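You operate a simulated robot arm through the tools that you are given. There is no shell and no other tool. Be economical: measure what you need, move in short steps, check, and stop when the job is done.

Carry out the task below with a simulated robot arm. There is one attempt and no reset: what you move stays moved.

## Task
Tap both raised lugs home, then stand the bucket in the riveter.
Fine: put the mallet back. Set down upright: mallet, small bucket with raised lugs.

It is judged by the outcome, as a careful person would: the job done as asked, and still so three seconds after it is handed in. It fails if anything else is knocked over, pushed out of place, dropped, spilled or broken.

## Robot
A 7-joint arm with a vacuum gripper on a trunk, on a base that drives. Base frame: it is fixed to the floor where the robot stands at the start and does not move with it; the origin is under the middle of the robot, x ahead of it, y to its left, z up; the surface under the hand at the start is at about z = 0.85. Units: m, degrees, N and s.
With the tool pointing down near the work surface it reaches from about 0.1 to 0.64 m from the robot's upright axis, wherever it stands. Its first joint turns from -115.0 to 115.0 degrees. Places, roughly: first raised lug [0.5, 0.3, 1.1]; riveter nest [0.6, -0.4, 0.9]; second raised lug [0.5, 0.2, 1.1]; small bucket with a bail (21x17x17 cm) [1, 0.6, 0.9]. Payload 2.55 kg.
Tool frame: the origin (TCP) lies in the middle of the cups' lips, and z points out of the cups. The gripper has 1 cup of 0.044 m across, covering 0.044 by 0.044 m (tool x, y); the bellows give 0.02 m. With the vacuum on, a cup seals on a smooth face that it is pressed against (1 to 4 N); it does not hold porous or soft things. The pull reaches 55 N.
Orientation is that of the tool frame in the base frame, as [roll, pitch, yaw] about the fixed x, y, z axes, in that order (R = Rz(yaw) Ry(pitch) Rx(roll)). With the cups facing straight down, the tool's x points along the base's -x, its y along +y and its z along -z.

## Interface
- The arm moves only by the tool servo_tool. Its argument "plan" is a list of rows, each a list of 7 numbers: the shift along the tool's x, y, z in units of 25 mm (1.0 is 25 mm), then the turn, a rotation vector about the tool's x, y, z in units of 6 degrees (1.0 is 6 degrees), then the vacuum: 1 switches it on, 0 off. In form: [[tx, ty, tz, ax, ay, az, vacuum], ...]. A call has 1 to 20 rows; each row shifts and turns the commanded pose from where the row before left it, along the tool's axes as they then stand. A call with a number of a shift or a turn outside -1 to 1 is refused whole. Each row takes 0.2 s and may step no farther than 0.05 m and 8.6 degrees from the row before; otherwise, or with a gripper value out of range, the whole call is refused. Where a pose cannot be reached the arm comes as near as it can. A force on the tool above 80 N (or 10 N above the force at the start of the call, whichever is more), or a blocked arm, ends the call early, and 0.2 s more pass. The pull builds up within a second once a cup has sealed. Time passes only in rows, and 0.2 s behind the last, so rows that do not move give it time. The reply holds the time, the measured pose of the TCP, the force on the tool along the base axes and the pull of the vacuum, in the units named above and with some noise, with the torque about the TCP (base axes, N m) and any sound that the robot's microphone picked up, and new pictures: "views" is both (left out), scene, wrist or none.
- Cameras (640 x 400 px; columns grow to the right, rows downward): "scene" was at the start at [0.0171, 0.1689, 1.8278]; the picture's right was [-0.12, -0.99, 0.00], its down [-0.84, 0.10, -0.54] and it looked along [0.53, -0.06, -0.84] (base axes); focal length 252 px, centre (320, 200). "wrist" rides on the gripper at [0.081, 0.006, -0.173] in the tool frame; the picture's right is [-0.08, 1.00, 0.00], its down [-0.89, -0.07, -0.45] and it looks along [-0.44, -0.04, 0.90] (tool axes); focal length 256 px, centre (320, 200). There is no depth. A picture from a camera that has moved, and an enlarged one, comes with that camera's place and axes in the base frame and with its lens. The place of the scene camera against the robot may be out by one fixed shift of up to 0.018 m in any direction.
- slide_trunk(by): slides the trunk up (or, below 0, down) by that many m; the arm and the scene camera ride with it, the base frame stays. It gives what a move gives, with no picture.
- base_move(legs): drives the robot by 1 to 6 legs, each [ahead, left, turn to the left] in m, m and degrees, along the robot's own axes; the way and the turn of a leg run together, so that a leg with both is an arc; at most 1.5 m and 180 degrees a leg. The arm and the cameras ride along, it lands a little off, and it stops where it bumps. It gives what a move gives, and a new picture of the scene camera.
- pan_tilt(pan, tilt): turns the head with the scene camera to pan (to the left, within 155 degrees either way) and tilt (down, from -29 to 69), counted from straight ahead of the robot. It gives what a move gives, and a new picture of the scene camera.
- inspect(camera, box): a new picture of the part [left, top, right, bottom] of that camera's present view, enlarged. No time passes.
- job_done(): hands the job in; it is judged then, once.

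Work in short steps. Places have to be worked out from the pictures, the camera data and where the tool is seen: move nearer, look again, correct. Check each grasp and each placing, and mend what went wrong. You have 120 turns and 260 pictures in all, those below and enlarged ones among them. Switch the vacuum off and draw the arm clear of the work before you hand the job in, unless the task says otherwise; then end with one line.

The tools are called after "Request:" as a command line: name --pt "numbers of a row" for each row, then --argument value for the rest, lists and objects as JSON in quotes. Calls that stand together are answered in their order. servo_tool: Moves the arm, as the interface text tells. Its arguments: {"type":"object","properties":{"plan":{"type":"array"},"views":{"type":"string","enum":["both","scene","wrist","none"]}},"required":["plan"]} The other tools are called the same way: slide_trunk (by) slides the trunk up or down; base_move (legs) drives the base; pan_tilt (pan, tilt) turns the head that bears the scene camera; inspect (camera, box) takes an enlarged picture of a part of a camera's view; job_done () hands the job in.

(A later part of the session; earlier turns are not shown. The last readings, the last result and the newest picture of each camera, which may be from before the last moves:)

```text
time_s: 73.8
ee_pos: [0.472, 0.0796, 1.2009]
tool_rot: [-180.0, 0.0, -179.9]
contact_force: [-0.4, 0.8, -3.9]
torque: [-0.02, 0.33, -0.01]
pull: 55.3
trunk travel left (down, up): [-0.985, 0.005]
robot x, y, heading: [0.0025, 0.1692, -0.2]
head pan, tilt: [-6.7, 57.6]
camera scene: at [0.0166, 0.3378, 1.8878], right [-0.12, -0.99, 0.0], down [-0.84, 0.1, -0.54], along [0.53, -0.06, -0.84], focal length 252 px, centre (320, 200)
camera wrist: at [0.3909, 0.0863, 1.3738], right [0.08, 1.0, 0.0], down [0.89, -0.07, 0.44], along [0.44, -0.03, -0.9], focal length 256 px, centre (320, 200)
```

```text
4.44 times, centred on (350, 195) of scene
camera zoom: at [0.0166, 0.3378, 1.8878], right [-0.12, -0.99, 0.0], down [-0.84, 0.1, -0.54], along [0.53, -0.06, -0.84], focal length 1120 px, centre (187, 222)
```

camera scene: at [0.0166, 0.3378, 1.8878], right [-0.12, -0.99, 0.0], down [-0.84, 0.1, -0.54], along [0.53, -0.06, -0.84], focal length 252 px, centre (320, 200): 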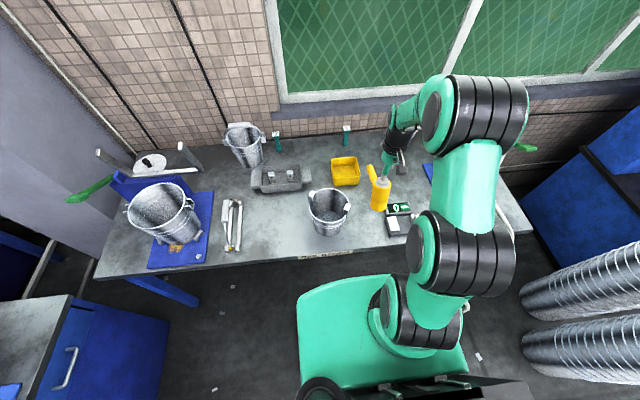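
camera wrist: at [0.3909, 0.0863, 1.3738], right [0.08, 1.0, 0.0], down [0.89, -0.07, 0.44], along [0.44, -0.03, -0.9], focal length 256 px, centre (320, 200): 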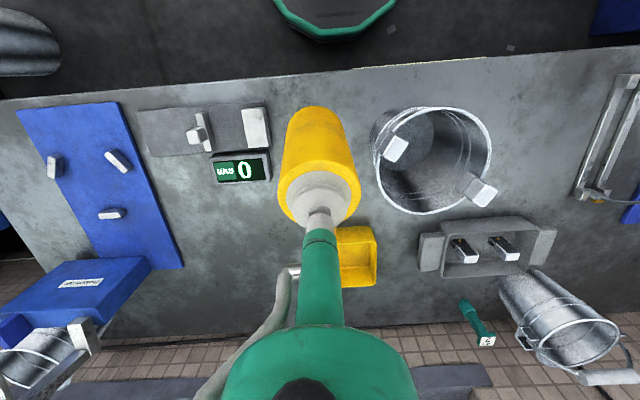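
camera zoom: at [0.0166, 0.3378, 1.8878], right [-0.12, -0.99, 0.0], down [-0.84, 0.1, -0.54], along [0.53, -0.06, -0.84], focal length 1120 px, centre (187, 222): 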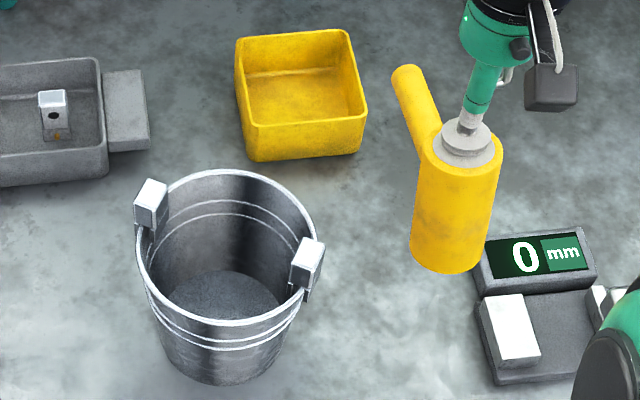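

The mallet sits as picked (about 3 mm off on the cup). I lower it over its original spot, shifting 3 mm toward -x.

Request:
servo_tool --pt "0.12 0 1 0 0 0 1" --pt "0 0 1 0 0 0 1" --pt "0 0 1 0 0 0 1" --pt "0 0 1 0 0 0 1" --pt "0 0 1 0 0 0 1" --pt "0 0 1 0 0 0 1" --pt "0 0 1 0 0 0 1" --pt "0 0 1 0 0 0 1" --pt "0 0 0.8 0 0 0 1" --pt "0 0 0.5 0 0 0 1" --pt "0 0 0.2 0 0 0 1" --pt "0 0 0 0 0 0 1"

Request:
inspect --camera "wrist" --box '[220, 100, 420, 225]'

Request:
inspect --camera "scene" --box '[340, 150, 420, 240]'

```text
time_s: 76.5
ee_pos: [0.4687, 0.0781, 0.9649]
tool_rot: [-180.0, 0.0, -180.0]
contact_force: [0.3, 1.0, -3.5]
torque: [-0.03, 0.29, 0.02]
pull: 54.5
trunk travel left (down, up): [-0.985, 0.005]
robot x, y, heading: [-0.0059, 0.1701, 0.2]
head pan, tilt: [-6.7, 57.6]
camera scene: at [0.0166, 0.3379, 1.8878], right [-0.12, -0.99, 0.0], down [-0.84, 0.1, -0.54], along [0.53, -0.06, -0.84], focal length 252 px, centre (320, 200)
camera wrist: at [0.3883, 0.0851, 1.1367], right [0.08, 1.0, 0.0], down [0.89, -0.07, 0.45], along [0.44, -0.03, -0.9], focal length 256 px, centre (320, 200)
```

scene: 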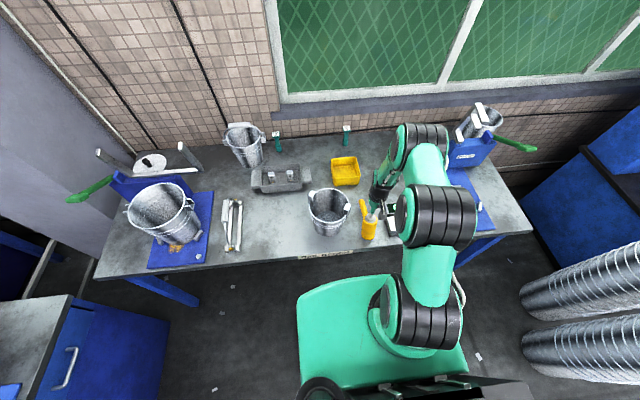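
wrist: 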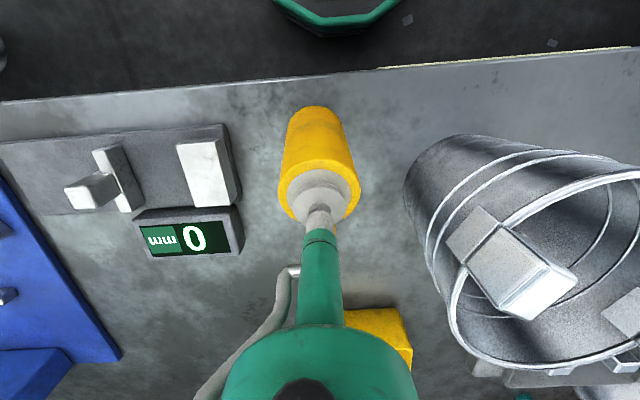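

```text
3.20 times, centred on (320, 162) of wrist
camera zoom: at [0.3883, 0.0851, 1.1367], right [0.08, 1.0, 0.0], down [0.89, -0.07, 0.45], along [0.44, -0.03, -0.9], focal length 819 px, centre (320, 320)
```

zoom: 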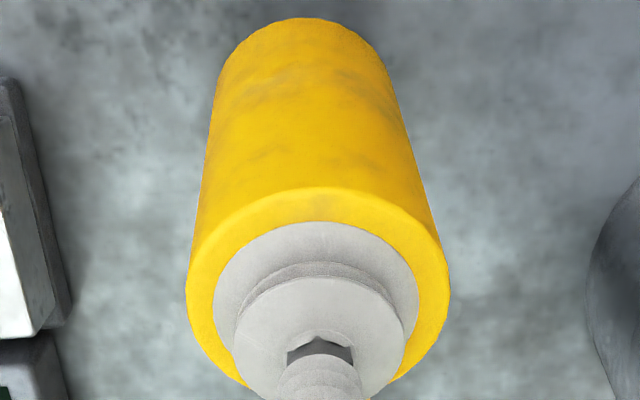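

```text
4.44 times, centred on (380, 195) of scene
camera zoom: at [0.0166, 0.3379, 1.8878], right [-0.12, -0.99, 0.0], down [-0.84, 0.1, -0.54], along [0.53, -0.06, -0.84], focal length 1120 px, centre (53, 222)
```

zoom: 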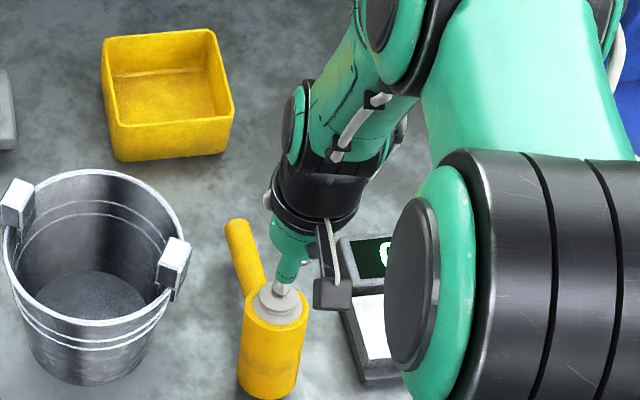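

The mallet hangs upright with its bottom about 1.5 cm above the bench. I lower in small steps to touch.

Request:
servo_tool --pt "0 0 0.3 0 0 0 1" --pt "0 0 0.15 0 0 0 1" --pt "0 0 0.1 0 0 0 1" --pt "0 0 0 0 0 0 1" --views "none"

Request:
inspect --camera "wrist" --box '[400, 130, 640, 400]'

```text
time_s: 77.5
ee_pos: [0.4683, 0.08, 0.952]
tool_rot: [-180.0, 0.2, -180.0]
contact_force: [-0.5, -0.2, 5.3]
torque: [-0.07, 0.39, 0.01]
pull: 55.0
trunk travel left (down, up): [-0.985, 0.005]
robot x, y, heading: [0.0004, 0.171, 0.2]
head pan, tilt: [-6.7, 57.6]
```

```text
1.48 times, centred on (520, 265) of wrist
camera zoom: at [0.3882, 0.0857, 1.1237], right [0.08, 1.0, 0.0], down [0.89, -0.07, 0.45], along [0.45, -0.03, -0.89], focal length 379 px, centre (24, 104)
```

zoom: 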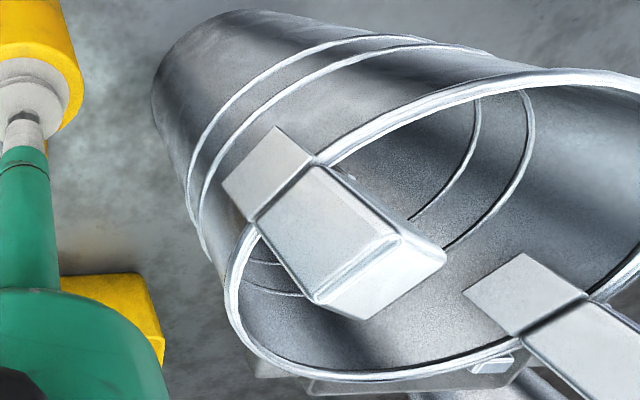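

Contact is 5 N and the mallet stands. The close view shows lug A's block sitting down on the rim with its plates straddling it. I release the mallet and rise.

Request:
servo_tool --pt "0 0 0.05 0 0 0 0" --pt "0 0 0 0 0 0 0" --pt "0 0 0 0 0 0 0" --pt "0 0 0 0 0 0 0" --pt "0 0 -0.3 0 0 0 0" --pt "0 0 -0.5 0 0 0 0" --pt "0 0 -1 0 0 0 0" --pt "0 0 -1 0 0 0 0" --pt "0 0 0 0 0 0 0"

Request:
inspect --camera "wrist" --box '[240, 80, 400, 240]'

```text
time_s: 79.5
ee_pos: [0.4691, 0.0795, 1.0203]
tool_rot: [180.0, 0.0, -179.9]
contact_force: [-0.3, -0.7, -0.2]
torque: [-0.02, -0.02, -0.02]
pull: 0.0
trunk travel left (down, up): [-0.985, 0.005]
robot x, y, heading: [-0.002, 0.1718, -0.1]
head pan, tilt: [-6.7, 57.6]
camera scene: at [0.017, 0.3378, 1.8878], right [-0.12, -0.99, 0.0], down [-0.84, 0.1, -0.54], along [0.53, -0.06, -0.84], focal length 252 px, centre (320, 200)
camera wrist: at [0.3895, 0.0853, 1.1922], right [0.08, 1.0, 0.0], down [0.89, -0.07, 0.44], along [0.44, -0.03, -0.9], focal length 256 px, centre (320, 200)
```

scene: 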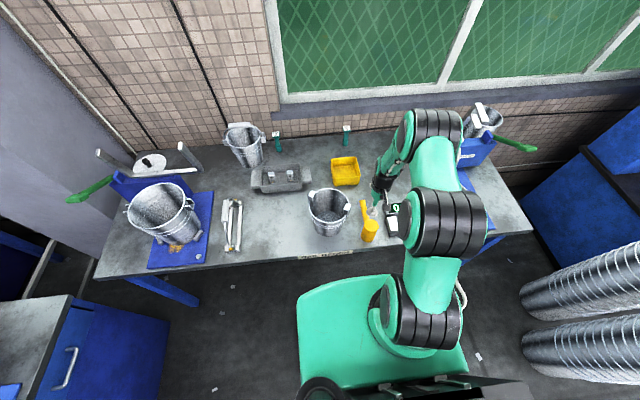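
wrist: 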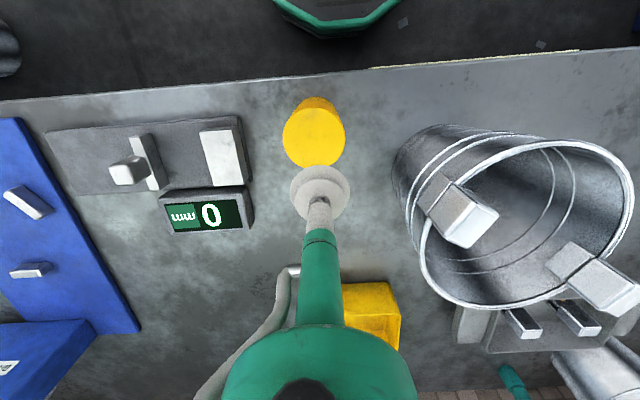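

```text
2.50 times, centred on (320, 160) of wrist
camera zoom: at [0.3895, 0.0853, 1.1922], right [0.08, 1.0, 0.0], down [0.89, -0.07, 0.44], along [0.44, -0.03, -0.9], focal length 640 px, centre (320, 300)
```

zoom: 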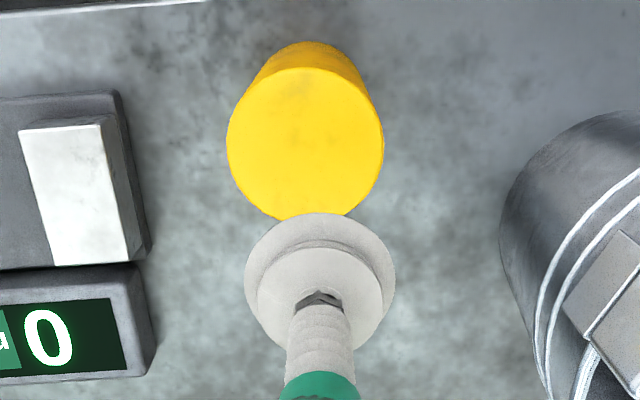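

The mallet head appears about 2.5 cm closer to the robot than expected. I check whether it moved or tilted on release.

Request:
inspect --camera "scene" --box '[340, 180, 420, 250]'

Request:
servo_tool --pt "-0.5 -1 -1 0 0 0 0" --pt "-0.5 -1 -1 0 0 0 0" --pt "-0.5 -1 -1 0 0 0 0" --pt "0 0 -1 0 0 0 0" --pt "0 0 0 0 0 0 0"

Request:
inspect --camera "wrist" --box '[300, 60, 460, 220]'

```text
5.71 times, centred on (380, 215) of scene
camera zoom: at [0.017, 0.3378, 1.8878], right [-0.12, -0.99, 0.0], down [-0.84, 0.1, -0.54], along [0.53, -0.06, -0.84], focal length 1440 px, centre (-23, 114)
```

zoom: 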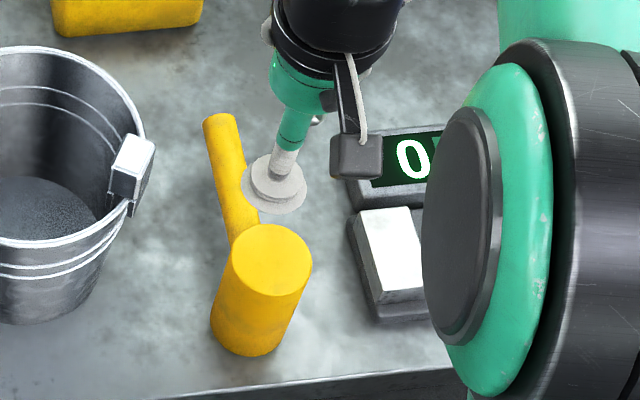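

```text
time_s: 80.7
ee_pos: [0.5056, 0.0046, 1.1179]
tool_rot: [180.0, 0.0, -179.8]
contact_force: [-0.5, -0.7, -0.8]
torque: [0.02, 0.02, 0.01]
pull: 0.1
trunk travel left (down, up): [-0.985, 0.005]
robot x, y, heading: [0.0034, 0.1674, 0.3]
head pan, tilt: [-6.7, 57.6]
camera scene: at [0.0171, 0.3376, 1.8878], right [-0.12, -0.99, 0.0], down [-0.84, 0.1, -0.54], along [0.53, -0.06, -0.84], focal length 252 px, centre (320, 200)
camera wrist: at [0.4259, 0.0102, 1.2916], right [0.08, 1.0, 0.0], down [0.89, -0.07, 0.44], along [0.44, -0.03, -0.9], focal length 256 px, centre (320, 200)
```

scene: 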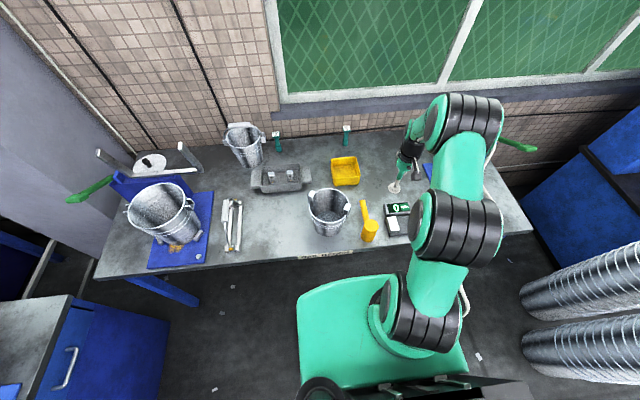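
wrist: 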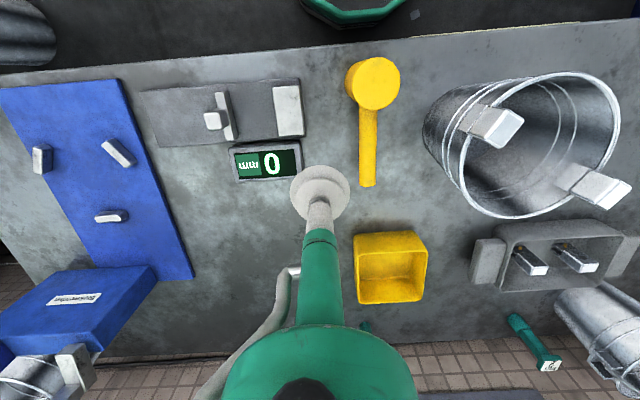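

```text
2.50 times, centred on (380, 140) of wrist
camera zoom: at [0.4259, 0.0102, 1.2916], right [0.08, 1.0, 0.0], down [0.89, -0.07, 0.44], along [0.44, -0.03, -0.9], focal length 640 px, centre (170, 350)
```

zoom: 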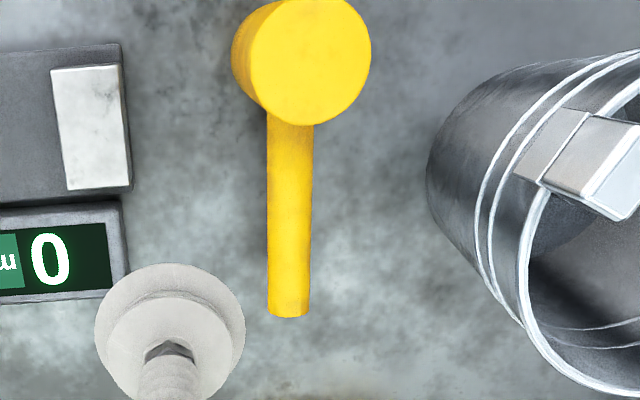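

The mallet had been hanging tilted and settled about 28 mm toward the robot from its original place, though upright. I re-pick it to set it back exactly, first moving over its head at (0.441, 0.075).

Request:
servo_tool --pt "0.86 0.94 0 0 0 0 0" --pt "0.86 0.94 0 0 0 0 0" --pt "0.86 0.94 0 0 0 0 0" --pt "0 0 1 0 0 0 0" --pt "0 0 1 0 0 0 0" --pt "0 0 1 0 0 0 0" --pt "0 0 1 0 0 0 0" --pt "0 0 1 0 0 0 0" --pt "0 0 0.9 0 0 0 0" --pt "0 0 0 0 0 0 0" --views "none"

Request:
inspect --camera "wrist" --box '[220, 100, 420, 225]'

```text
time_s: 82.8
ee_pos: [0.4417, 0.0761, 0.9712]
tool_rot: [179.9, 0.0, -180.0]
contact_force: [0.1, -0.6, -0.4]
torque: [0.0, -0.01, 0.01]
pull: 0.0
trunk travel left (down, up): [-0.985, 0.005]
robot x, y, heading: [-0.0028, 0.1657, -0.0]
head pan, tilt: [-6.7, 57.6]
```

```text
3.20 times, centred on (320, 162) of wrist
camera zoom: at [0.3609, 0.081, 1.1433], right [0.08, 1.0, 0.0], down [0.89, -0.07, 0.45], along [0.44, -0.03, -0.9], focal length 819 px, centre (320, 320)
```

zoom: 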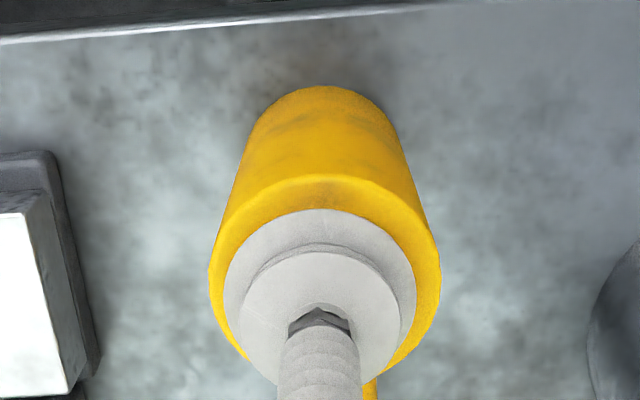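

I nudge +3 mm in x and descend gently with vacuum on to re-grip.

Request:
servo_tool --pt "-0.13 0.02 0.4 0 0 0 0" --pt "0 0 0.2 0 0 0 1" --pt "0 0 0.16 0 0 0 1" --pt "0 0 0 0 0 0 1" --pt "0 0 0 0 0 0 1" --pt "0 0 0 0 0 0 1" --views "none"

Request:
inspect --camera "wrist" --box '[220, 100, 420, 225]'

```text
time_s: 84.2
ee_pos: [0.4456, 0.0745, 0.9537]
tool_rot: [-179.9, 0.3, -179.9]
contact_force: [-0.2, 0.1, 28.0]
torque: [0.05, 0.11, -0.02]
pull: 54.8
trunk travel left (down, up): [-0.985, 0.005]
robot x, y, heading: [0.0022, 0.1671, 0.3]
head pan, tilt: [-6.7, 57.6]
```

```text
3.20 times, centred on (320, 162) of wrist
camera zoom: at [0.364, 0.0815, 1.1256], right [0.08, 1.0, 0.0], down [0.89, -0.07, 0.45], along [0.45, -0.04, -0.89], focal length 819 px, centre (320, 320)
```

zoom: 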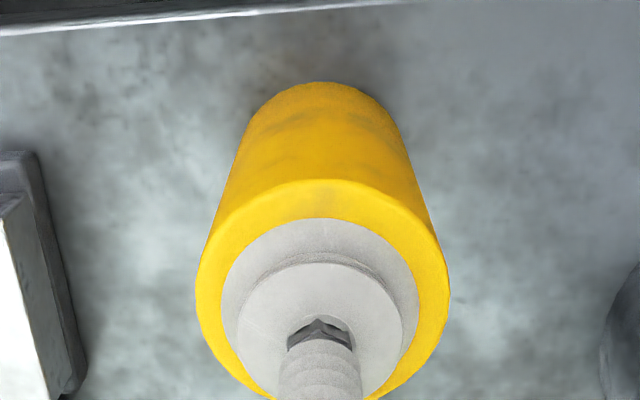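

Sealed again. I lift 2 cm, move +28 mm in x and +4 mm in y, and check the hang before lowering.

Request:
servo_tool --pt "0 0 -0.4 0 0 0 1" --pt "0 0 -0.5 0 0 0 1" --pt "0 0 -0.3 0 0 0 1" --pt "-0.56 0.08 0 0 0 0 1" --pt "-0.56 0.08 0 0 0 0 1" --pt "0 0 0 0 0 0 1" --pt "0 0 0 0 0 0 1" --views "none"

Request:
inspect --camera "wrist" --box '[220, 100, 420, 225]'

```text
time_s: 85.8
ee_pos: [0.4749, 0.0795, 0.9817]
tool_rot: [180.0, 0.0, -179.9]
contact_force: [0.1, 0.0, -2.9]
torque: [-0.01, 0.04, -0.01]
pull: 54.6
trunk travel left (down, up): [-0.985, 0.005]
robot x, y, heading: [-0.0017, 0.1677, 0.3]
head pan, tilt: [-6.7, 57.6]
```

```text
3.20 times, centred on (320, 162) of wrist
camera zoom: at [0.3939, 0.0846, 1.1541], right [0.08, 1.0, 0.0], down [0.89, -0.07, 0.44], along [0.44, -0.03, -0.9], focal length 819 px, centre (320, 320)
```

zoom: 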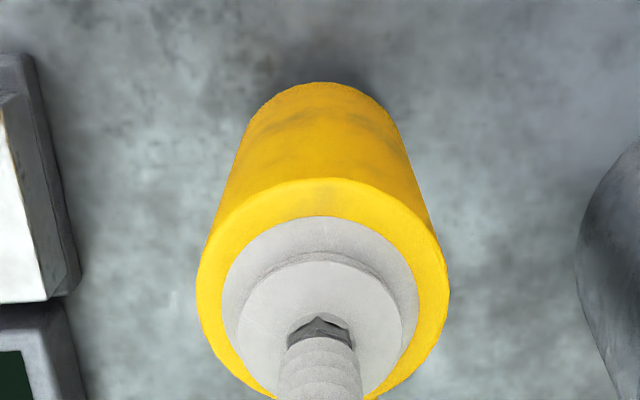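

It hangs upright with no torque. I lower, release and rise.

Request:
servo_tool --pt "0.04 0 0.5 0 0 0 1" --pt "0 0 0.3 0 0 0 1" --pt "0 0 0.2 0 0 0 1" --pt "0 0 0.12 0 0 0 1" --pt "0 0 0 0 0 0 1" --pt "0 0 0 0 0 0 0" --pt "0 0 0 0 0 0 0" --pt "0 0 0 0 0 0 0" --pt "0 0 0 0 0 0 0" --pt "0 0 -0.3 0 0 0 0" --pt "0 0 -0.6 0 0 0 0" --pt "0 0 -1 0 0 0 0" --pt "0 0 -1 0 0 0 0" --pt "0 0 -1 0 0 0 0" --pt "-0.5 -1 -1 0 0 0 0" --pt "-0.5 -1 -1 0 0 0 0" --pt "-0.5 -1 0 0 0 0 0" --pt "0 0 0 0 0 0 0"

```text
time_s: 89.7
ee_pos: [0.5099, 0.0054, 1.1042]
tool_rot: [179.9, 0.0, -179.9]
contact_force: [-0.4, 0.5, 1.0]
torque: [-0.01, 0.01, 0.01]
pull: 0.1
trunk travel left (down, up): [-0.985, 0.005]
robot x, y, heading: [0.0014, 0.1688, 0.1]
head pan, tilt: [-6.7, 57.6]
camera scene: at [0.0157, 0.3385, 1.8877], right [-0.12, -0.99, 0.0], down [-0.84, 0.1, -0.54], along [0.53, -0.06, -0.84], focal length 252 px, centre (320, 200)
camera wrist: at [0.4307, 0.0106, 1.2762], right [0.08, 1.0, 0.0], down [0.89, -0.07, 0.45], along [0.44, -0.03, -0.9], focal length 256 px, centre (320, 200)
```

scene: 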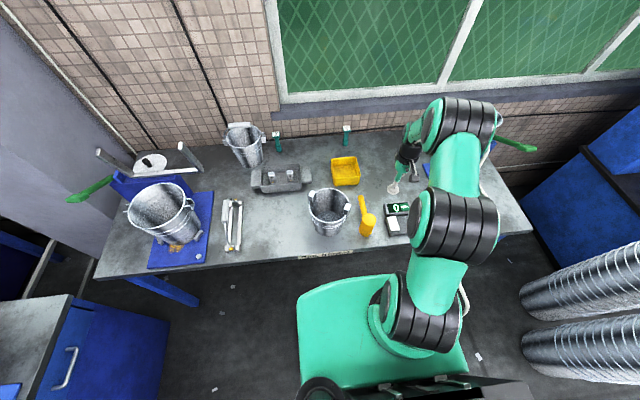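
wrist: 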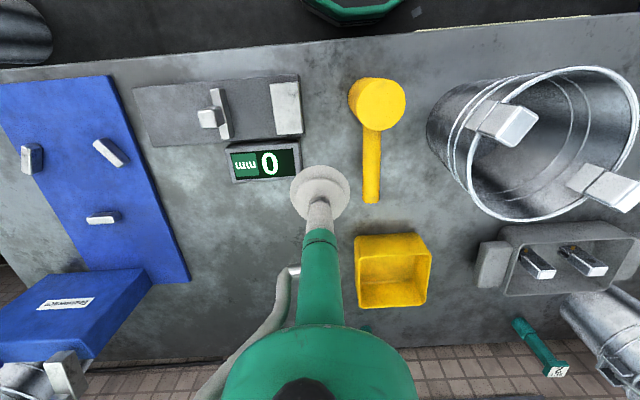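

The mallet is back at about (0.468, 0.081), upright. I look closely at the lugs from the wrist view.

Request:
inspect --camera "wrist" --box '[420, 60, 640, 240]'

Request:
inspect --camera "wrist" --box '[0, 60, 240, 400]'

Request:
inspect --camera "scene" --box '[80, 130, 240, 280]'

```text
2.22 times, centred on (530, 150) of wrist
camera zoom: at [0.4307, 0.0106, 1.2762], right [0.08, 1.0, 0.0], down [0.89, -0.07, 0.45], along [0.44, -0.03, -0.9], focal length 569 px, centre (-147, 311)
```

zoom: 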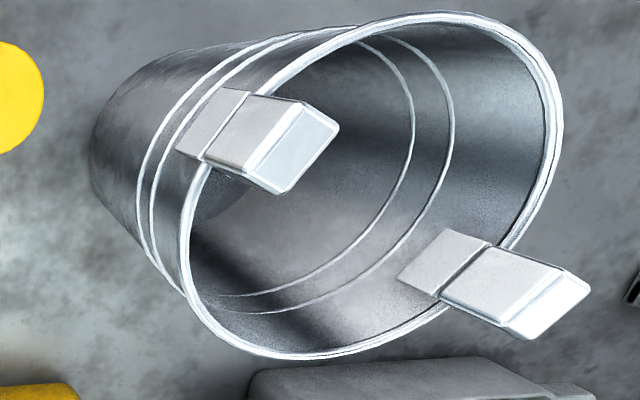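

```text
1.18 times, centred on (120, 230) of wrist
camera zoom: at [0.4307, 0.0106, 1.2762], right [0.08, 1.0, 0.0], down [0.89, -0.07, 0.45], along [0.44, -0.03, -0.9], focal length 301 px, centre (555, 165)
```

zoom: 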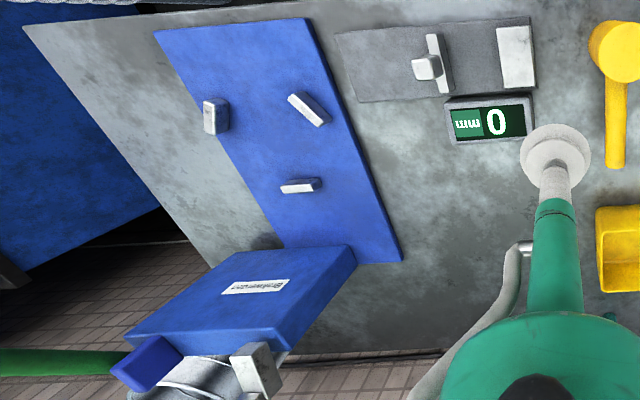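

```text
2.67 times, centred on (160, 205) of scene
camera zoom: at [0.0157, 0.3385, 1.8877], right [-0.12, -0.99, 0.0], down [-0.84, 0.1, -0.54], along [0.53, -0.06, -0.84], focal length 672 px, centre (747, 187)
```

zoom: 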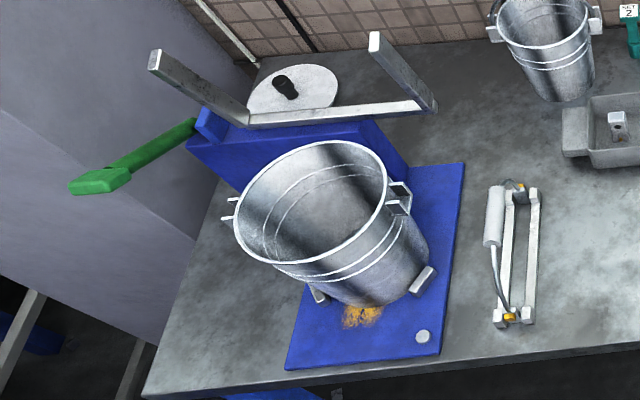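

Both lug blocks sit on the rim. From this view the riveter plate is axis-aligned and the nest pegs centre near (0.556, -0.406). I will grip the bucket's inside floor, and move over the bucket first.

Request:
servo_tool --pt "0 0.6 -1 0 0 0 0" --pt "0 1 -1 0 0 0 0" --pt "0 1 0 0 0 0 0" --pt "0 1 0 0 0 0 0" --pt "0 1 0 0 0 0 0" --pt "0 1 0 0 0 0 0" --pt "0 1 0 0 0 0 0" --pt "0 1 0 0 0 0 0" --pt "0 1 0 0 0 0 0" --pt "0 1 0 0 0 0 0" --pt "0 0 0 0 0 0 0" --pt "0 0 0 0 0 0 0"

Request:
inspect --camera "wrist" --box '[200, 40, 440, 240]'

Request:
inspect --camera "scene" --box '[270, 150, 390, 240]'

```text
time_s: 92.2
ee_pos: [0.511, 0.2441, 1.1522]
tool_rot: [-180.0, -0.1, -179.9]
contact_force: [0.2, -0.7, -0.1]
torque: [0.01, 0.0, 0.01]
pull: 0.0
trunk travel left (down, up): [-0.985, 0.005]
robot x, y, heading: [-0.0039, 0.1693, 0.1]
head pan, tilt: [-6.7, 57.6]
camera scene: at [0.0164, 0.3383, 1.8877], right [-0.12, -0.99, 0.0], down [-0.84, 0.1, -0.54], along [0.53, -0.06, -0.84], focal length 252 px, centre (320, 200)
camera wrist: at [0.4298, 0.2506, 1.3243], right [0.08, 1.0, 0.0], down [0.89, -0.07, 0.45], along [0.44, -0.03, -0.9], focal length 256 px, centre (320, 200)
```

scene: 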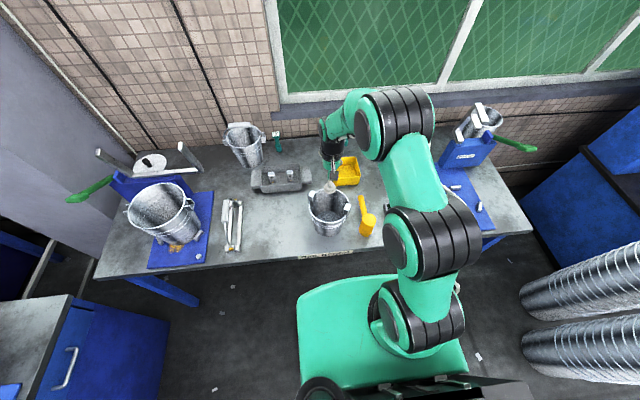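
wrist: 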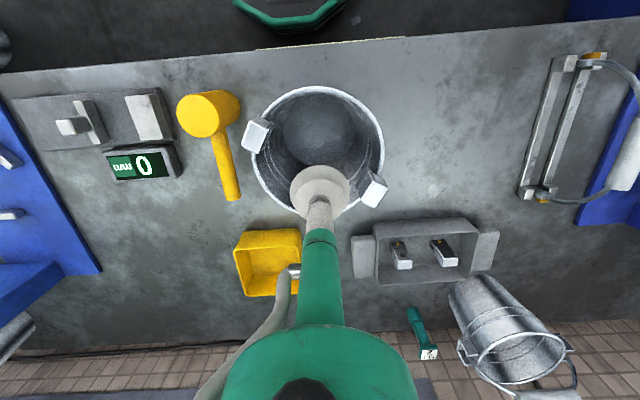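

```text
2.00 times, centred on (320, 140) of wrist
camera zoom: at [0.4298, 0.2506, 1.3243], right [0.08, 1.0, 0.0], down [0.89, -0.07, 0.45], along [0.44, -0.03, -0.9], focal length 512 px, centre (320, 320)
```

zoom: 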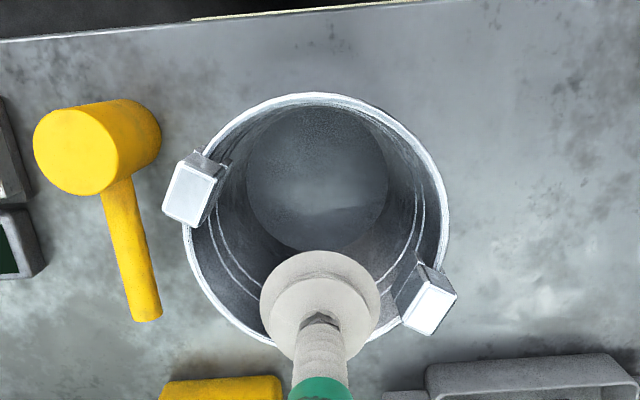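

```text
4.44 times, centred on (330, 195) of scene
camera zoom: at [0.0164, 0.3383, 1.8877], right [-0.12, -0.99, 0.0], down [-0.84, 0.1, -0.54], along [0.53, -0.06, -0.84], focal length 1120 px, centre (276, 222)
```

zoom: 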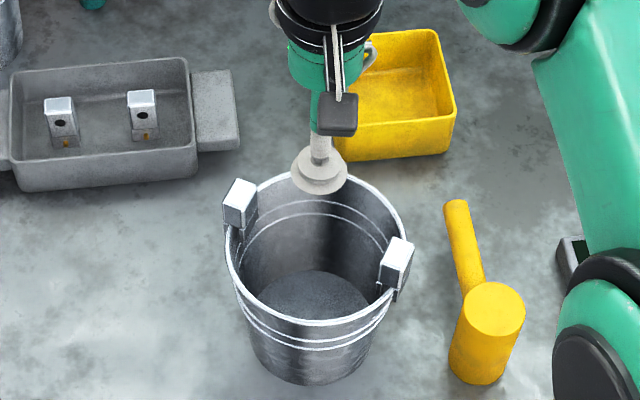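

The floor disc is centred at about (0.517, 0.242), radius about 6 cm, with the lugs turned about 31°. I descend inside the bucket in stages, watching the camera box against the rim.

Request:
servo_tool --pt "-0.24 -0.08 0.5 0 0 0 0" --pt "0 0 1 0 0 0 0" --pt "0 0 1 0 0 0 0" --pt "0 0 1 0 0 0 0" --pt "0 0 1 0 0 0 0" --pt "0 0 1 0 0 0 0" --pt "0 0 1 0 0 0 0" --pt "0 0 1 0 0 0 0" --pt "0 0 1 0 0 0 0" --pt "0 0 0 0 0 0 0"

Request:
inspect --camera "wrist" --box '[160, 40, 480, 240]'

Request:
inspect --camera "scene" --box '[290, 160, 370, 240]'

```text
time_s: 94.5
ee_pos: [0.5166, 0.2431, 0.9404]
tool_rot: [-180.0, 0.0, -179.8]
contact_force: [0.6, -0.9, 0.5]
torque: [-0.03, -0.01, 0.0]
pull: 0.2
trunk travel left (down, up): [-0.985, 0.005]
robot x, y, heading: [-0.0009, 0.165, 0.2]
head pan, tilt: [-6.7, 57.6]
camera scene: at [0.0159, 0.3378, 1.8878], right [-0.12, -0.99, 0.0], down [-0.84, 0.1, -0.54], along [0.53, -0.06, -0.84], focal length 252 px, centre (320, 200)
camera wrist: at [0.4365, 0.2484, 1.1127], right [0.08, 1.0, 0.0], down [0.89, -0.07, 0.45], along [0.44, -0.03, -0.9], focal length 256 px, centre (320, 200)
```

scene: 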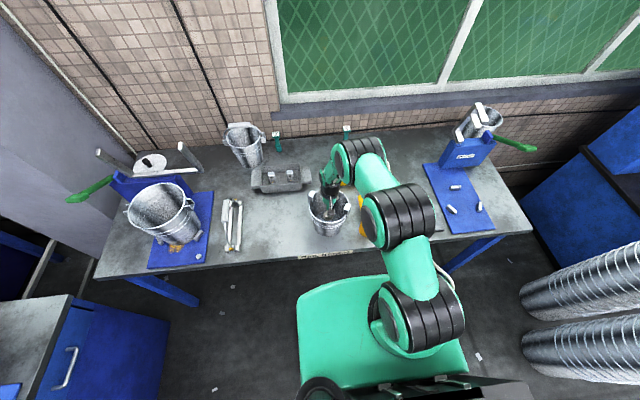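
wrist: 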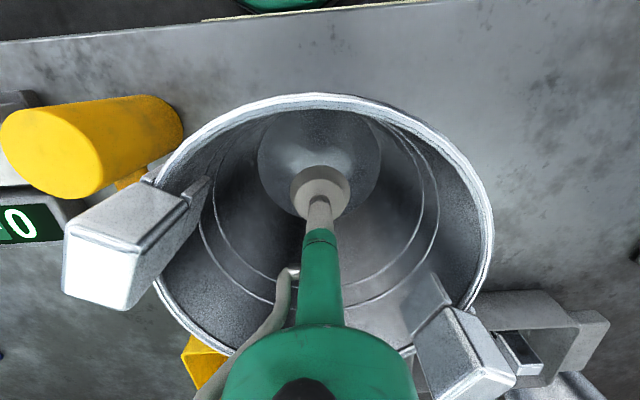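

```text
2.00 times, centred on (320, 140) of wrist
camera zoom: at [0.4365, 0.2484, 1.1127], right [0.08, 1.0, 0.0], down [0.89, -0.07, 0.45], along [0.44, -0.03, -0.9], focal length 512 px, centre (320, 320)
```

zoom: 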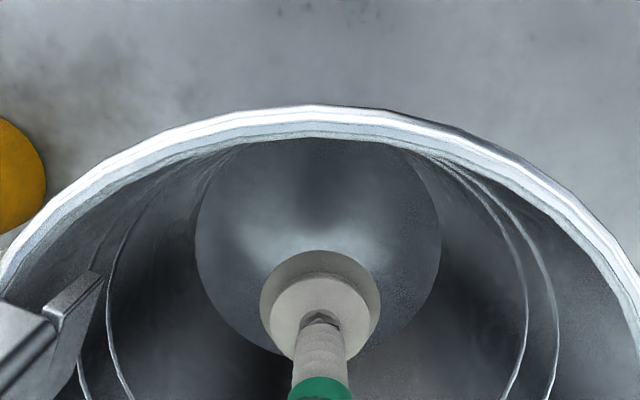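

```text
5.00 times, centred on (330, 200) of scene
camera zoom: at [0.0159, 0.3378, 1.8878], right [-0.12, -0.99, 0.0], down [-0.84, 0.1, -0.54], along [0.53, -0.06, -0.84], focal length 1260 px, centre (270, 200)
```

zoom: 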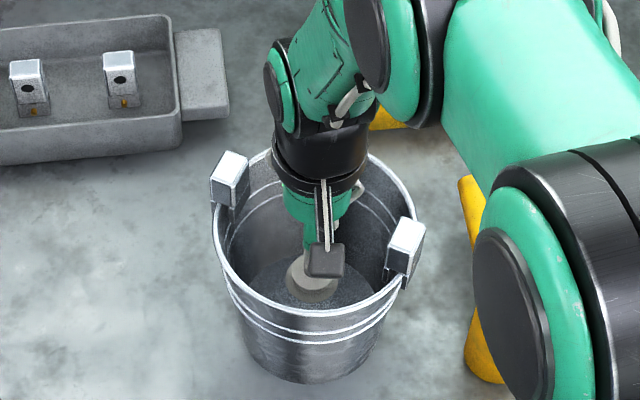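

The camera box would come down right on the rim's front edge. I shift the grip 14 mm toward -x so the box passes outside the rim, and descend further.

Request:
servo_tool --pt "0.56 0 0 0 0 0 0" --pt "0 0 0.8 0 0 0 0" --pt "0 0 0.8 0 0 0 0" --pt "0 0 0.4 0 0 0 0" --pt "0 0 0 0 0 0 0"

Request:
inspect --camera "scene" --box '[290, 160, 370, 240]'

```text
time_s: 95.7
ee_pos: [0.5017, 0.2432, 0.8912]
tool_rot: [-179.9, 0.1, -179.9]
contact_force: [0.4, -0.3, 0.2]
torque: [0.06, -0.01, 0.0]
pull: 0.1
trunk travel left (down, up): [-0.985, 0.005]
robot x, y, heading: [0.0014, 0.167, -0.0]
head pan, tilt: [-6.7, 57.6]
camera scene: at [0.0166, 0.338, 1.8878], right [-0.12, -0.99, 0.0], down [-0.84, 0.1, -0.54], along [0.53, -0.06, -0.84], focal length 252 px, centre (320, 200)
camera wrist: at [0.4219, 0.2491, 1.0625], right [0.08, 1.0, 0.0], down [0.89, -0.07, 0.45], along [0.44, -0.03, -0.9], focal length 256 px, centre (320, 200)
```

scene: 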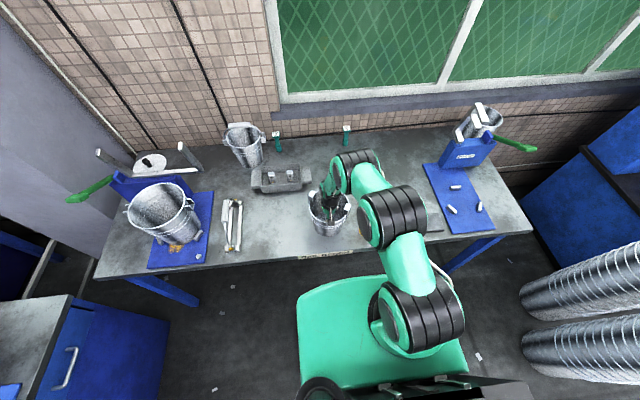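
wrist: 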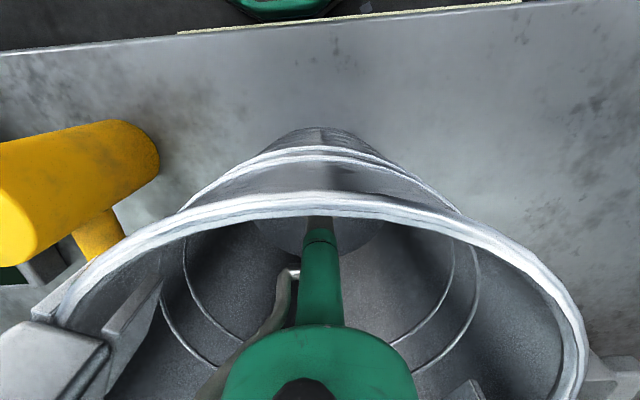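

```text
5.00 times, centred on (330, 200) of scene
camera zoom: at [0.0166, 0.338, 1.8878], right [-0.12, -0.99, 0.0], down [-0.84, 0.1, -0.54], along [0.53, -0.06, -0.84], focal length 1260 px, centre (270, 200)
```

zoom: 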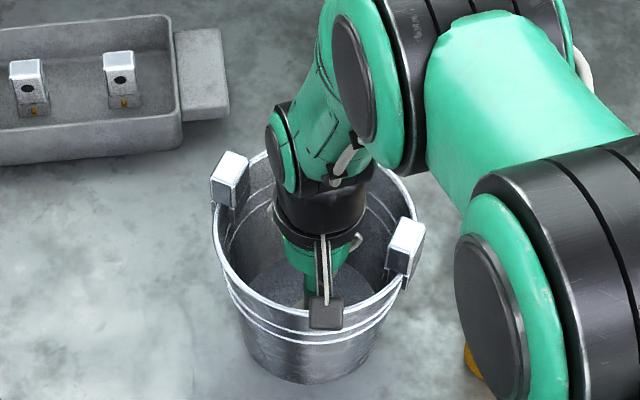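

The box is outside the rim with about 8 mm to spare. I descend slowly with vacuum on to find the floor.

Request:
servo_tool --pt "0 0 0.5 0 0 0 1" --pt "0 0 0.3 0 0 0 1" --pt "0 0 0.15 0 0 0 1" --pt "0 0 0.15 0 0 0 1" --pt "0 0 0 0 0 0 1" --views "none"

```text
time_s: 96.8
ee_pos: [0.502, 0.2417, 0.8631]
tool_rot: [180.0, -0.1, -180.0]
contact_force: [-1.0, -0.5, -0.2]
torque: [0.03, 0.03, -0.03]
pull: 55.4
trunk travel left (down, up): [-0.985, 0.005]
robot x, y, heading: [0.0025, 0.1723, 0.2]
head pan, tilt: [-6.7, 57.6]
```

Sealed on the floor at z 0.863 with full pull. I lift a few cm gently and check the hang.

Request:
servo_tool --pt "0 0 0 0 0 0 1" --pt "0 0 -0.3 0 0 0 1" --pt "0 0 -0.5 0 0 0 1" --pt "0 0 -0.5 0 0 0 1" --pt "0 0 0 0 0 0 1" --pt "0 0 0 0 0 0 1"

Request:
inspect --camera "scene" --box '[290, 160, 370, 240]'

```text
time_s: 98.2
ee_pos: [0.5021, 0.2431, 0.8944]
tool_rot: [-180.0, -0.1, -179.8]
contact_force: [-0.5, -0.4, -4.4]
torque: [0.01, 0.11, -0.02]
pull: 55.5
trunk travel left (down, up): [-0.985, 0.005]
robot x, y, heading: [-0.0003, 0.167, 0.3]
head pan, tilt: [-6.7, 57.6]
camera scene: at [0.0166, 0.338, 1.8878], right [-0.12, -0.99, 0.0], down [-0.84, 0.1, -0.54], along [0.53, -0.06, -0.84], focal length 252 px, centre (320, 200)
camera wrist: at [0.4218, 0.2487, 1.0668], right [0.08, 1.0, 0.0], down [0.89, -0.07, 0.44], along [0.44, -0.03, -0.9], focal length 256 px, centre (320, 200)
```

scene: 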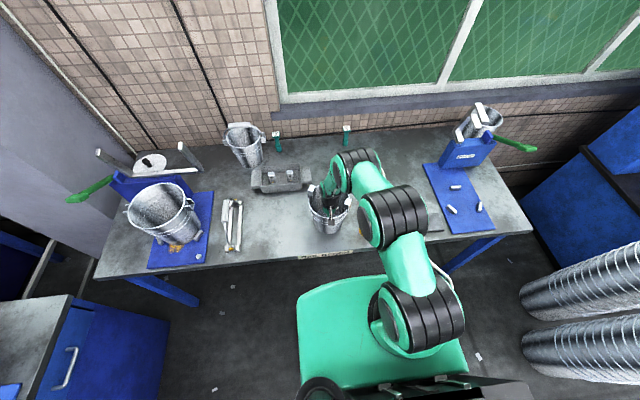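
wrist: 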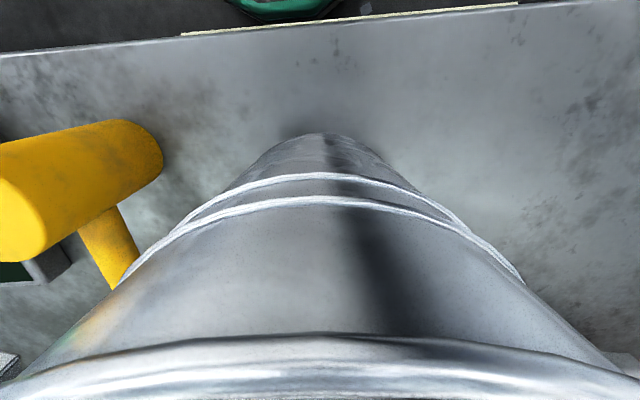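

```text
5.00 times, centred on (330, 200) of scene
camera zoom: at [0.0166, 0.338, 1.8878], right [-0.12, -0.99, 0.0], down [-0.84, 0.1, -0.54], along [0.53, -0.06, -0.84], focal length 1260 px, centre (270, 200)
```

zoom: 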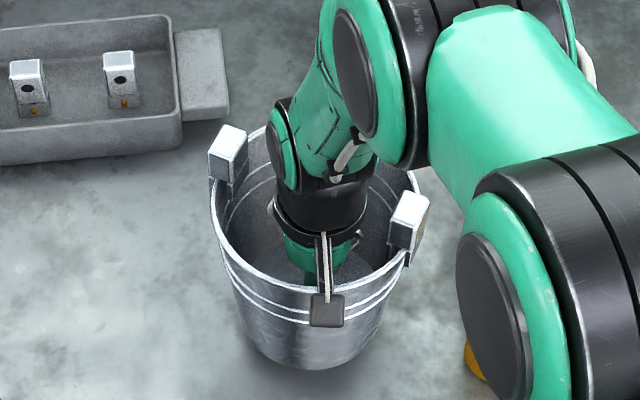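

The bucket is lifted (about 0.45 kg) and held well. I raise it to about 1.05 so it clears everything on the bench.

Request:
servo_tool --pt "0 0 -0.7 0 0 0 1" --pt "0 0 -0.8 0 0 0 1" --pt "0 0 -0.8 0 0 0 1" --pt "0 0 -0.8 0 0 0 1" --pt "0 0 -0.8 0 0 0 1" --pt "0 0 -0.8 0 0 0 1" --pt "0 0 -0.8 0 0 0 1" --pt "0 0 -0.7 0 0 0 1" --pt "0 0 0 0 0 0 1" --pt "0 0 0 0 0 0 1" --views "scene"

Request:
inspect --camera "scene" --box '[290, 140, 390, 230]'

```text
time_s: 100.5
ee_pos: [0.5005, 0.2411, 1.0502]
tool_rot: [180.0, -0.2, -180.0]
contact_force: [0.1, -0.3, -4.9]
torque: [0.03, 0.08, 0.03]
pull: 54.6
trunk travel left (down, up): [-0.985, 0.005]
robot x, y, heading: [0.0047, 0.1686, 0.1]
head pan, tilt: [-6.7, 57.6]
camera scene: at [0.0165, 0.338, 1.8878], right [-0.12, -0.99, 0.0], down [-0.84, 0.1, -0.54], along [0.53, -0.06, -0.84], focal length 252 px, centre (320, 200)
```

scene: 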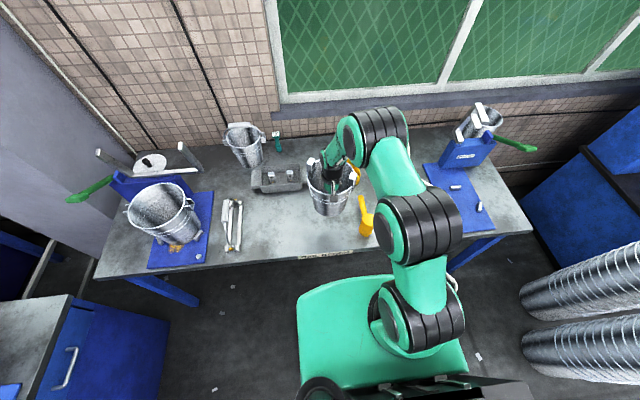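

```text
4.44 times, centred on (340, 185) of scene
camera zoom: at [0.0165, 0.338, 1.8878], right [-0.12, -0.99, 0.0], down [-0.84, 0.1, -0.54], along [0.53, -0.06, -0.84], focal length 1120 px, centre (231, 267)
```

zoom: 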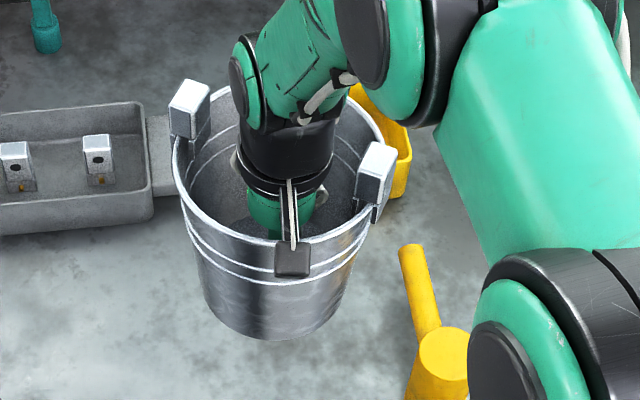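

The bucket hangs well, almost upright. I drive the base 0.53 m to the right.

Request:
base_move --legs '[[0, -0.28, 0], [0, -0.25, 0]]'

Request:
inspect --camera "scene" --box '[240, 120, 440, 245]'

```text
time_s: 103.8
ee_pos: [0.5012, -0.2843, 1.0501]
tool_rot: [-179.9, 0.0, -179.9]
contact_force: [-0.1, -0.2, -4.5]
torque: [0.01, 0.1, 0.0]
pull: 54.9
trunk travel left (down, up): [-0.985, 0.005]
robot x, y, heading: [0.0005, -0.3567, -0.0]
head pan, tilt: [-6.7, 57.6]
camera scene: at [0.0169, -0.1885, 1.8877], right [-0.12, -0.99, 0.0], down [-0.84, 0.1, -0.54], along [0.53, -0.06, -0.84], focal length 252 px, centre (320, 200)
```

scene: 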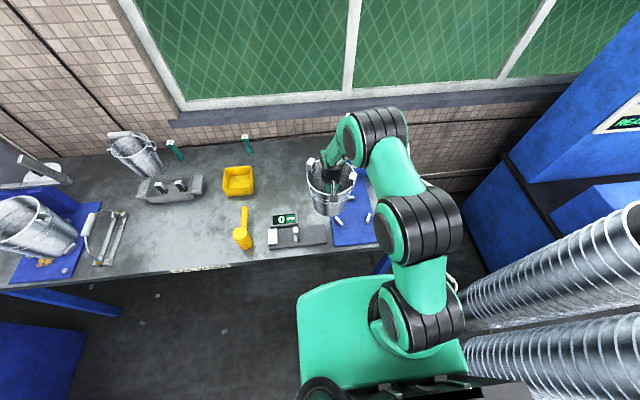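

```text
3.20 times, centred on (340, 182) of scene
camera zoom: at [0.0169, -0.1885, 1.8877], right [-0.12, -0.99, 0.0], down [-0.84, 0.1, -0.54], along [0.53, -0.06, -0.84], focal length 806 px, centre (256, 256)
```

zoom: 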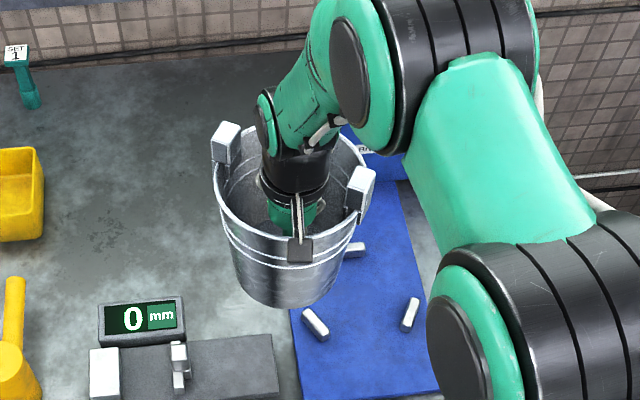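

Pegs are re-measured, giving a nest centre of about (0.558, -0.405). I move the bucket above it, staying high, then yaw +31° so the lugs lie along y, facing the riveter as on the other station.

Request:
servo_tool --pt "-0.3 -0.86 0 0 0 0 1" --pt "-0.3 -0.86 0 0 0 0 1" --pt "-0.3 -0.86 0 0 0 0 1" --pt "-0.3 -0.86 0 0 0 0 1" --pt "-0.3 -0.86 0 0 0 0 1" --pt "-0.26 -0.86 0 0 0 0 1" --pt "0 0 0 0 0 0 1" --pt "0 0 0 0 0 -0.8 1" --pt "0 0 0 0 0 -0.8 1" --pt "0 0 0 0 0 -0.8 1" --pt "0 0 0 0 0 -0.8 1" --pt "0 0 0 0 0 -0.8 1" --pt "0 0 0 0 0 -0.8 1" --pt "0 0 0 0 0 -0.4 1" --pt "0 0 0 0 0 0 1" --pt "0 0 0 0 0 0 1"

Request:
inspect --camera "scene" --box '[260, 120, 460, 245]'

```text
time_s: 107.2
ee_pos: [0.5462, -0.4141, 1.0505]
tool_rot: [180.0, -0.1, -148.7]
contact_force: [0.8, 0.0, -5.2]
torque: [-0.06, 0.12, 0.0]
pull: 54.4
trunk travel left (down, up): [-0.985, 0.005]
robot x, y, heading: [-0.0044, -0.3608, 0.1]
head pan, tilt: [-6.7, 57.6]
camera scene: at [0.017, -0.1891, 1.8878], right [-0.12, -0.99, 0.0], down [-0.84, 0.1, -0.54], along [0.53, -0.06, -0.84], focal length 252 px, centre (320, 200)
camera wrist: at [0.4743, -0.4511, 1.2216], right [-0.45, 0.89, 0.0], down [0.8, 0.4, 0.44], along [0.4, 0.2, -0.9], focal length 256 px, centre (320, 200)
```

scene: 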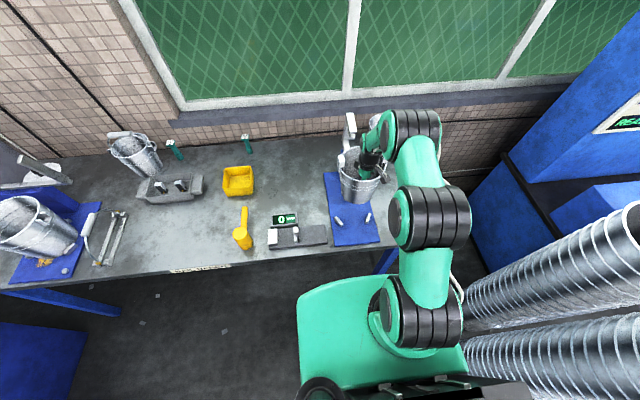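
wrist: 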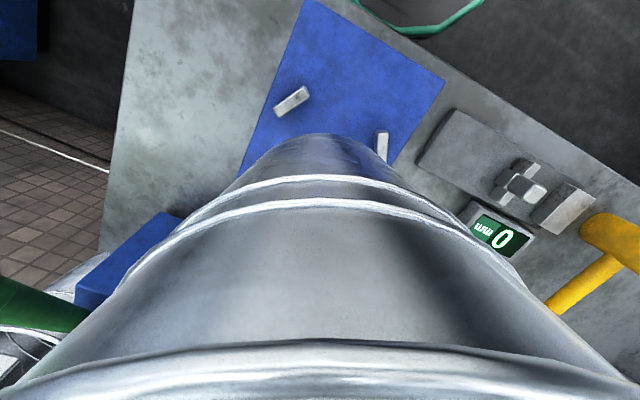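

```text
3.20 times, centred on (360, 182) of scene
camera zoom: at [0.017, -0.1891, 1.8878], right [-0.12, -0.99, 0.0], down [-0.84, 0.1, -0.54], along [0.53, -0.06, -0.84], focal length 806 px, centre (192, 256)
```

zoom: 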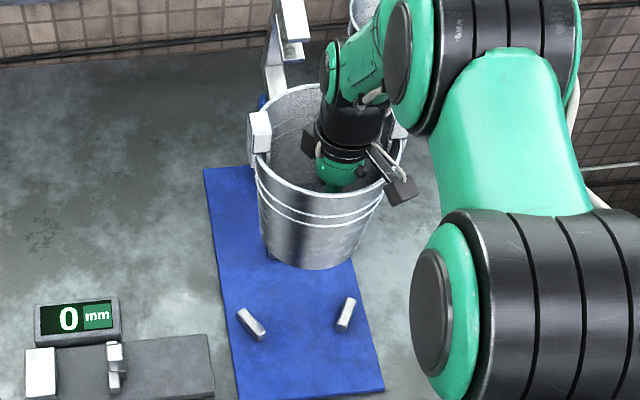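

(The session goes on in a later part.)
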